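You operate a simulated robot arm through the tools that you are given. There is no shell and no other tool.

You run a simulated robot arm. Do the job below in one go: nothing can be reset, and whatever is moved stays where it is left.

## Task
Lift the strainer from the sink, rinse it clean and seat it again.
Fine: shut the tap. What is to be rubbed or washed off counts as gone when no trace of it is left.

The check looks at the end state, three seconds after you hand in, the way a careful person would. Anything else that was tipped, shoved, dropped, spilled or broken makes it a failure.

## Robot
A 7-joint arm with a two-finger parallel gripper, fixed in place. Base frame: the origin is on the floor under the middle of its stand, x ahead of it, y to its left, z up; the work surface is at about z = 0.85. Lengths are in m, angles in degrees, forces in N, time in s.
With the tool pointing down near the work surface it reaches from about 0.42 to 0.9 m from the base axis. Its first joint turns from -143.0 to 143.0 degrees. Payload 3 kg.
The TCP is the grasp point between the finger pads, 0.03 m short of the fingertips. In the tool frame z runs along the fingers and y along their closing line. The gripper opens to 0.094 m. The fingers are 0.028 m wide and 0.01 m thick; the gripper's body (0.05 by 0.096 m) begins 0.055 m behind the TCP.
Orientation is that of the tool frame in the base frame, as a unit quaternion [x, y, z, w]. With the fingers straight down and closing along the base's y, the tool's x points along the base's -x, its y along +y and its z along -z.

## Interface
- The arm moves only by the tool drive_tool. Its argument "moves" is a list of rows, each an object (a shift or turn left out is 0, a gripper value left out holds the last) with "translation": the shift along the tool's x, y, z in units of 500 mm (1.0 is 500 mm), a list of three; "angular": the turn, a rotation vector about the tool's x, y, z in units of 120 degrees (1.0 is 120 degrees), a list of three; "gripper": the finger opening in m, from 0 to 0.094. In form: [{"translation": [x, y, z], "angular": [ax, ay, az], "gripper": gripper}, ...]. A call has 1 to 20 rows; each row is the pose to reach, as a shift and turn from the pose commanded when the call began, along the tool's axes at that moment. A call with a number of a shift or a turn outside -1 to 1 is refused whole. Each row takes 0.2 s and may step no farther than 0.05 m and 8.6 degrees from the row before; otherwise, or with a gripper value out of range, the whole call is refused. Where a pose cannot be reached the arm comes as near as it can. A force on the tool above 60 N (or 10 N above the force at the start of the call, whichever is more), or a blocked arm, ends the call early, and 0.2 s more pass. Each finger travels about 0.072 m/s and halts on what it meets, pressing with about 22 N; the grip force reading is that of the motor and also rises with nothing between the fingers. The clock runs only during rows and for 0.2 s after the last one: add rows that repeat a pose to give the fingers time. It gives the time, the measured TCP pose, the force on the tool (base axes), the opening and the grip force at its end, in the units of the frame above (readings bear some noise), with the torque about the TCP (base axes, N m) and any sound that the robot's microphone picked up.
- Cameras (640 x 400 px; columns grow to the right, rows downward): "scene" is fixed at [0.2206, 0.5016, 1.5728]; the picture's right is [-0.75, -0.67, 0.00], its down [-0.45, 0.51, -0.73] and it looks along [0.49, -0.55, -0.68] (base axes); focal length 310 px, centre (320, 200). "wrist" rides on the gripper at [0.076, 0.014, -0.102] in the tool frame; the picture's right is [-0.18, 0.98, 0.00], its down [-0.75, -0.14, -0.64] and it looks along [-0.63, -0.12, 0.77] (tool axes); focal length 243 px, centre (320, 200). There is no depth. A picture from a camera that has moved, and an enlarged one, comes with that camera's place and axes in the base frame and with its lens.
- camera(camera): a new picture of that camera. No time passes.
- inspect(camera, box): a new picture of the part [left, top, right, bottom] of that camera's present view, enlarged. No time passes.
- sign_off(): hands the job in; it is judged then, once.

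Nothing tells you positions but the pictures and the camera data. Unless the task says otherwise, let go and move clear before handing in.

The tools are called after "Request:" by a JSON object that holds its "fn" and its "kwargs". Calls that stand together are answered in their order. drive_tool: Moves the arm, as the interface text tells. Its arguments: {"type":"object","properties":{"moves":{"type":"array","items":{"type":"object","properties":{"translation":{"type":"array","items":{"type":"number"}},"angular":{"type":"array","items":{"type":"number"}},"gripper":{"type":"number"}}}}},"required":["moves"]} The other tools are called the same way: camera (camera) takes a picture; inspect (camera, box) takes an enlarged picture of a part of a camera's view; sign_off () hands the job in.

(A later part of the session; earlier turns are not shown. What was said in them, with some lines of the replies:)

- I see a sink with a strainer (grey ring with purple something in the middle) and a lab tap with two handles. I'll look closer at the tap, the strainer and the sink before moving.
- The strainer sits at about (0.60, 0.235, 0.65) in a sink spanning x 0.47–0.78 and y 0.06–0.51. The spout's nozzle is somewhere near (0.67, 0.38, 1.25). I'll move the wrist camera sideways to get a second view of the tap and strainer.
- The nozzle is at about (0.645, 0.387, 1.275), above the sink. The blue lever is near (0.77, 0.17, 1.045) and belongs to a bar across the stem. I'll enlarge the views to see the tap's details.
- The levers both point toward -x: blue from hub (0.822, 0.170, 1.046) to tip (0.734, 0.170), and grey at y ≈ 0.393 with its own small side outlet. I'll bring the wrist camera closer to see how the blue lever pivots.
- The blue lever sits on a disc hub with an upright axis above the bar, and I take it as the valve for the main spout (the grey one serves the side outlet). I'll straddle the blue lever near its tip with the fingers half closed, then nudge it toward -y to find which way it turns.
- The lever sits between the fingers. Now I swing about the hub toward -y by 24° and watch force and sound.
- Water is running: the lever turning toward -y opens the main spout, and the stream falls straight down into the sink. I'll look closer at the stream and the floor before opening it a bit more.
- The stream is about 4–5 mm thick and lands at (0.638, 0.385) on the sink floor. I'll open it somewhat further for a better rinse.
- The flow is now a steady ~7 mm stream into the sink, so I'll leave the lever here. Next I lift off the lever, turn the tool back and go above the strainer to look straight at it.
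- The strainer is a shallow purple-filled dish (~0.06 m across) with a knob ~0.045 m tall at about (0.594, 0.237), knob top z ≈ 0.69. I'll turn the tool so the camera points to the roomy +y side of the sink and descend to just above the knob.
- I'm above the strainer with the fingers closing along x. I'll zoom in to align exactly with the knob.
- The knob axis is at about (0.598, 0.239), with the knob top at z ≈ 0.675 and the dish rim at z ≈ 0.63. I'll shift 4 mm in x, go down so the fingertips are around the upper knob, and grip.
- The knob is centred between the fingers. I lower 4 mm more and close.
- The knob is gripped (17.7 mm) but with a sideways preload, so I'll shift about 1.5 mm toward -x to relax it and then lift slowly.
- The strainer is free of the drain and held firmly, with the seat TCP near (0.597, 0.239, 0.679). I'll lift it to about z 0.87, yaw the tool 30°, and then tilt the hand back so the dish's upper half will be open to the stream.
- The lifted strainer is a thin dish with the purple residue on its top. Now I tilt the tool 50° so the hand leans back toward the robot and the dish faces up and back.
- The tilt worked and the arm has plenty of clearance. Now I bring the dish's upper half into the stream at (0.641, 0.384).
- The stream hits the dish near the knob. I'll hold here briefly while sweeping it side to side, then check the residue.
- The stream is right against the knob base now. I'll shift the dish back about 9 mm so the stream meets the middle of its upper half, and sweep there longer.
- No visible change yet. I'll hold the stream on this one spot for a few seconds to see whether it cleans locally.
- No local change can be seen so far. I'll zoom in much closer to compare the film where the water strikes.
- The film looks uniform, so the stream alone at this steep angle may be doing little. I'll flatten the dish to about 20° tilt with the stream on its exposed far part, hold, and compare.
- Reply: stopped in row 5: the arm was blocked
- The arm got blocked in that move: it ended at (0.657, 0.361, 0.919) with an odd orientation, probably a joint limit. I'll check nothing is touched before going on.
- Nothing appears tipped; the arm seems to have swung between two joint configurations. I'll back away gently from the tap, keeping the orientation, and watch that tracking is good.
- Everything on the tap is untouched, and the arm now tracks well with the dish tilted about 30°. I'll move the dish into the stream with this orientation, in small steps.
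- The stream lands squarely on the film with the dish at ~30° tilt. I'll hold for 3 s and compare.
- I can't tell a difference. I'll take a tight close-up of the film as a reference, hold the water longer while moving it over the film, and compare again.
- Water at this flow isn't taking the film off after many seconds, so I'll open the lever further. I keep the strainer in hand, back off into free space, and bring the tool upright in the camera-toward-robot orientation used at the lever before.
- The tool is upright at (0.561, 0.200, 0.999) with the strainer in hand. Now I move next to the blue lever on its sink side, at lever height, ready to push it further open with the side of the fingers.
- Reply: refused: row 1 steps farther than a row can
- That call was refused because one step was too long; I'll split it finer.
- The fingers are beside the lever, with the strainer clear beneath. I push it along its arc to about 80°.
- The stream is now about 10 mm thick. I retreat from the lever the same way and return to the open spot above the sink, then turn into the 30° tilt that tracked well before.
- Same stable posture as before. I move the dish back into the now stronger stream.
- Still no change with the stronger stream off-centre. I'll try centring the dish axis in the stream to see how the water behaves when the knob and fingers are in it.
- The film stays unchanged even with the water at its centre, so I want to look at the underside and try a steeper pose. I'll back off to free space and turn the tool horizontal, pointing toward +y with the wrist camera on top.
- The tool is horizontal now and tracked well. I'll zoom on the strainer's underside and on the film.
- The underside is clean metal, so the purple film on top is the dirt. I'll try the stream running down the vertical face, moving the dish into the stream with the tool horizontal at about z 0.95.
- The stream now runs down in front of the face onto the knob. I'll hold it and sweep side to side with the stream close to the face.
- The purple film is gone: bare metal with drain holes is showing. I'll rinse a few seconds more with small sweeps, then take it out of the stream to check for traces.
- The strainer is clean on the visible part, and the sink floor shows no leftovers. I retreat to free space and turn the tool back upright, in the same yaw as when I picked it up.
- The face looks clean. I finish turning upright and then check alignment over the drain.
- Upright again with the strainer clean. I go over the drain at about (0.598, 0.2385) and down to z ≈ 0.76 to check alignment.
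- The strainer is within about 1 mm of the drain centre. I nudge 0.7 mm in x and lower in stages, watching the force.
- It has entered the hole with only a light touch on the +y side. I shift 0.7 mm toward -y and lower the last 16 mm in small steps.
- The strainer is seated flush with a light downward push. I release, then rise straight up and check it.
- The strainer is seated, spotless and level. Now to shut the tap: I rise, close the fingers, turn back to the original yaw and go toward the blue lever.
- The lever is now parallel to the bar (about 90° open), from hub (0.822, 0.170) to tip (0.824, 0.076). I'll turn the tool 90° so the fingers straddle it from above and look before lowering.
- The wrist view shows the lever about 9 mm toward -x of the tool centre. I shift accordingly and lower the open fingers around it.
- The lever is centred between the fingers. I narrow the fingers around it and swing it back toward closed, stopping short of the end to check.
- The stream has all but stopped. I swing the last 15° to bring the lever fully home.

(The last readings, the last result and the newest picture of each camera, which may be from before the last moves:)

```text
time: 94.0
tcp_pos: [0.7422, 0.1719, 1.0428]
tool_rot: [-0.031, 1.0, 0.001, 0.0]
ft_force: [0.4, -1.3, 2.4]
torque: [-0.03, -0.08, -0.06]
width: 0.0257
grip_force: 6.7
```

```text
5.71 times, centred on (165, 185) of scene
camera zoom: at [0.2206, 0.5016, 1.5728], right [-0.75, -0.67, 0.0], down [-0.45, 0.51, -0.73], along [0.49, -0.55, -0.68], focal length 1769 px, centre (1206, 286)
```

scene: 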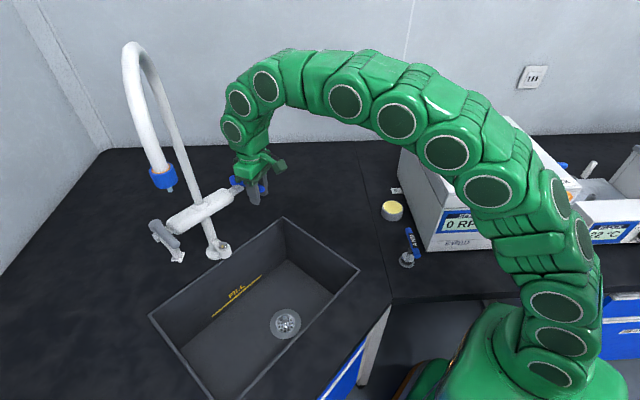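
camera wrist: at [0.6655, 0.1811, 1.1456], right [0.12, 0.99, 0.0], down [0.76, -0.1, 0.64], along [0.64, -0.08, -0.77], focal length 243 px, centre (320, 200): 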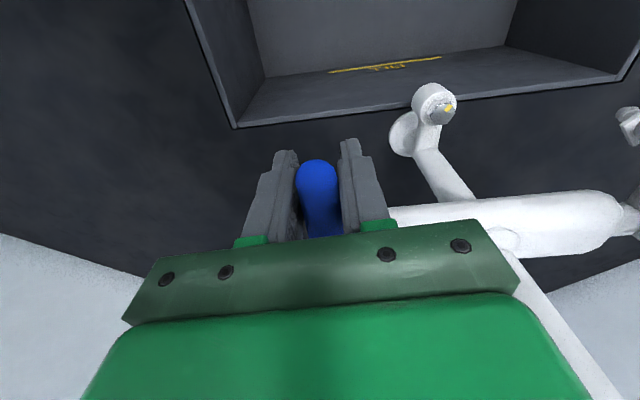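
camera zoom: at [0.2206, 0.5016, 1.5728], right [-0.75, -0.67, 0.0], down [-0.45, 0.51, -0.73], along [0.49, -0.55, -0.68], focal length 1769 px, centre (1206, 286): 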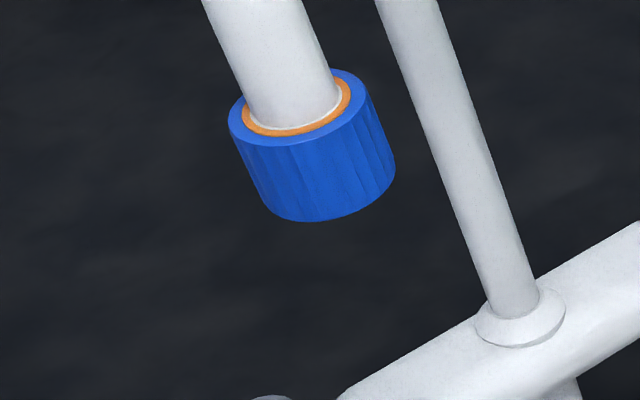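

No water comes from the nozzle now. I push just a few degrees more to be sure the lever is against its closed stop.

Request:
{"fn": "drive_tool", "kwargs": {"moves": [{"translation": [0, 0.004, 0], "angular": [0, 0, 0.015]}, {"translation": [0, 0.008, 0], "angular": [0, 0, 0.03]}, {"translation": [0, 0.008, 0], "angular": [0, 0, 0.03]}]}}

Request:
{"fn": "camera", "kwargs": {"camera": "wrist"}}

Request:
{"fn": "inspect", "kwargs": {"camera": "scene", "box": [130, 140, 300, 260]}}

```text
time: 94.8
tcp_pos: [0.7437, 0.1751, 1.0434]
tool_rot: [0.0, 1.0, -0.001, -0.002]
ft_force: [-5.1, -7.3, -1.3]
torque: [0.1, -0.08, -0.01]
width: 0.0285
grip_force: 2.7
```

```text
taken
camera wrist: at [0.6673, 0.1886, 1.1459], right [0.19, 0.98, 0.0], down [0.75, -0.14, 0.64], along [0.63, -0.12, -0.77], focal length 243 px, centre (320, 200)
```

wrist: 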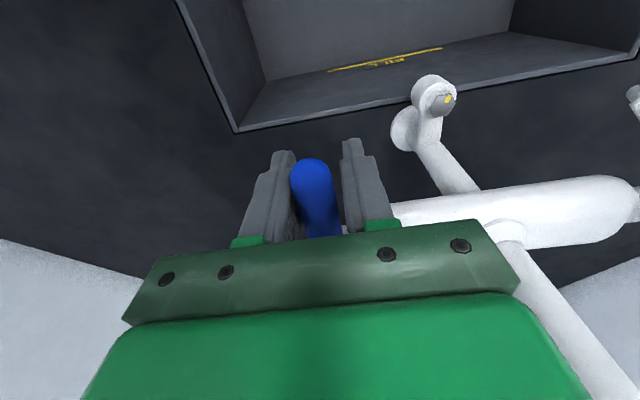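

```text
3.33 times, centred on (215, 200) of scene
camera zoom: at [0.2206, 0.5016, 1.5728], right [-0.75, -0.67, 0.0], down [-0.45, 0.51, -0.73], along [0.49, -0.55, -0.68], focal length 1032 px, centre (670, 200)
```

zoom: 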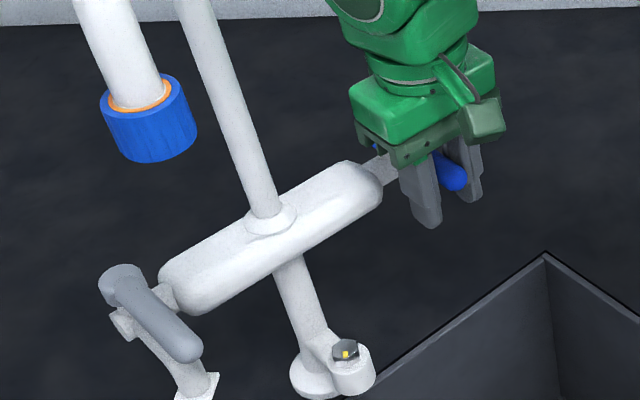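

The lever is hard against its stop (about 7 N), and the water is off. I ease off, open the fingers, lift straight up and retreat.

Request:
{"fn": "drive_tool", "kwargs": {"moves": [{"translation": [0, -0.006, 0], "gripper": 0.05}, {"translation": [0, -0.006, 0], "gripper": 0.06}, {"translation": [0, -0.006, -0.06], "gripper": 0.06}, {"translation": [0, -0.006, -0.13], "gripper": 0.06}, {"translation": [0, -0.006, -0.2], "gripper": 0.06}, {"translation": [0.06, -0.04, -0.25], "gripper": 0.06}, {"translation": [0.13, -0.08, -0.28], "gripper": 0.06}, {"translation": [0.2, -0.13, -0.3], "gripper": 0.06}, {"translation": [0.27, -0.18, -0.32], "gripper": 0.06}, {"translation": [0.34, -0.22, -0.34], "gripper": 0.06}, {"translation": [0.4, -0.26, -0.36], "gripper": 0.06}, {"translation": [0.4, -0.26, -0.36], "gripper": 0.06}]}}

Request:
{"fn": "camera", "kwargs": {"camera": "scene"}}

Request:
{"fn": "camera", "kwargs": {"camera": "wrist"}}

Request:
{"fn": "inspect", "kwargs": {"camera": "scene", "box": [130, 130, 290, 270]}}

Request:
{"fn": "inspect", "kwargs": {"camera": "scene", "box": [262, 304, 312, 344]}}

```text
time: 97.4
tcp_pos: [0.5452, 0.0483, 1.2226]
tool_rot: [0.001, 1.0, 0.0, -0.001]
ft_force: [0.0, 0.1, 0.2]
torque: [0.01, 0.01, -0.02]
width: 0.0601
grip_force: 0.0
```

```text
taken
```

scene: 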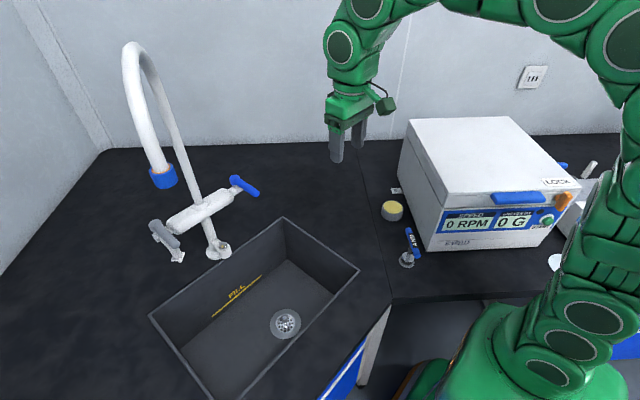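

```text
taken
camera wrist: at [0.469, 0.0626, 1.3256], right [0.19, 0.98, 0.0], down [0.75, -0.14, 0.64], along [0.63, -0.12, -0.77], focal length 243 px, centre (320, 200)
```

wrist: 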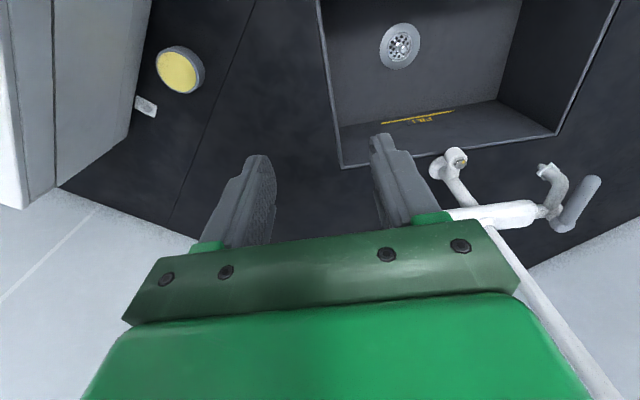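

```text
2.86 times, centred on (210, 200) of scene
camera zoom: at [0.2206, 0.5016, 1.5728], right [-0.75, -0.67, 0.0], down [-0.45, 0.51, -0.73], along [0.49, -0.55, -0.68], focal length 885 px, centre (634, 200)
```

zoom: 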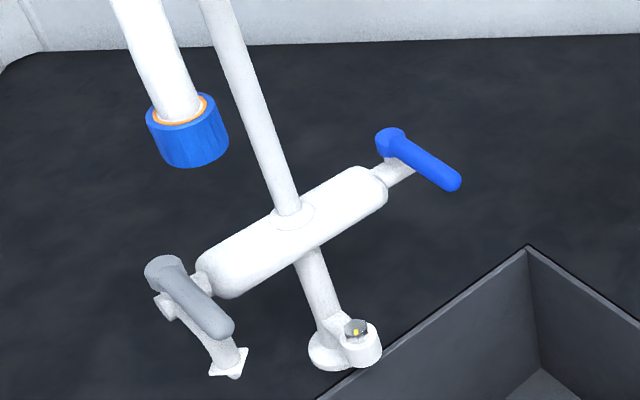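

```text
10.00 times, centred on (287, 324) of scene
camera zoom: at [0.2206, 0.5016, 1.5728], right [-0.75, -0.67, 0.0], down [-0.45, 0.51, -0.73], along [0.49, -0.55, -0.68], focal length 3096 px, centre (650, -1040)
```

zoom: 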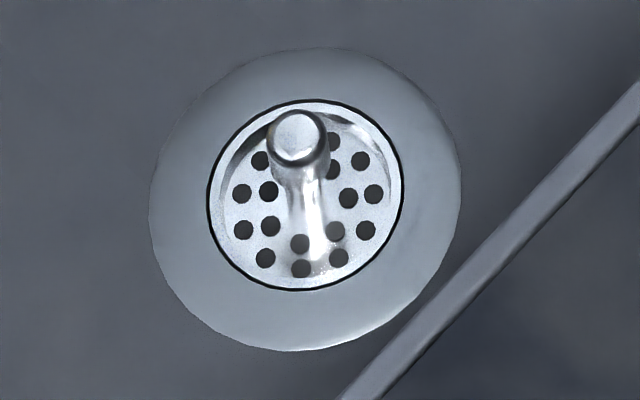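

Everything matches the start state except the clean strainer: lever parallel to the grey one, no water, sink empty. One last close look from the wrist camera for the side hidden behind the knob.

Request:
{"fn": "inspect", "kwargs": {"camera": "wrist", "box": [375, 20, 425, 70]}}

Request:
{"fn": "inspect", "kwargs": {"camera": "scene", "box": [150, 210, 370, 400]}}

```text
8.00 times, centred on (400, 45) of wrist
camera zoom: at [0.469, 0.0626, 1.3256], right [0.19, 0.98, 0.0], down [0.75, -0.14, 0.64], along [0.63, -0.12, -0.77], focal length 1941 px, centre (-320, 1440)
```

zoom: 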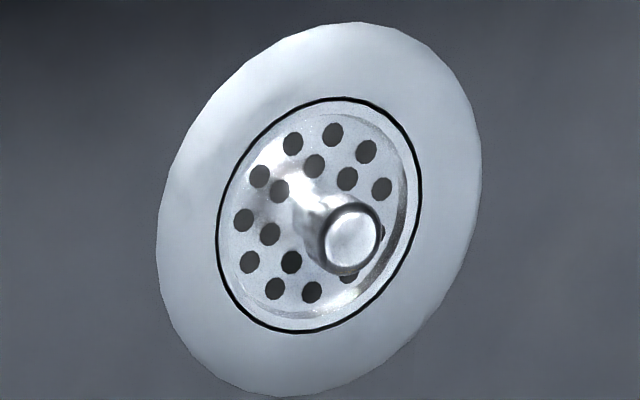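

```text
2.11 times, centred on (260, 305) of scene
camera zoom: at [0.2206, 0.5016, 1.5728], right [-0.75, -0.67, 0.0], down [-0.45, 0.51, -0.73], along [0.49, -0.55, -0.68], focal length 652 px, centre (446, -21)
```

zoom: 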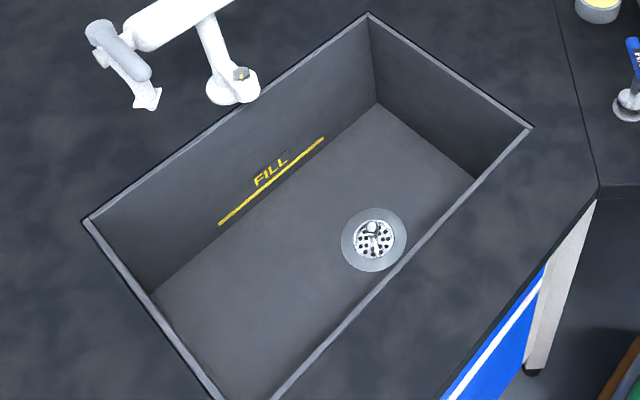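

The strainer is clean from both sides and sits flush in the drain. The tap is shut, the sink is empty, and the arm is clear, so I hand in.

Request:
{"fn": "sign_off", "kwargs": {}}

```text
The job is handed in.
```

The strainer is rinsed clean and back in the drain, and the tap is shut. I handed the job in with the gripper open and the arm clear.

- **Strainer:** The purple film washed off once I held the dish upright in the stream, after flatter angles had done nothing. From both cameras I saw bare metal and open holes with no purple left, and the rim is flush in the drain ring.
- **Tap:** The blue lever is back against its closed stop, parallel to the grey one. No water is coming from the nozzle.
- **Surroundings:** The sink is empty and the bench looks as it did at the start. The arm was blocked once while I was turning the strainer and drifted about 8 cm from where I sent it. I saw no sign that it touched anything.
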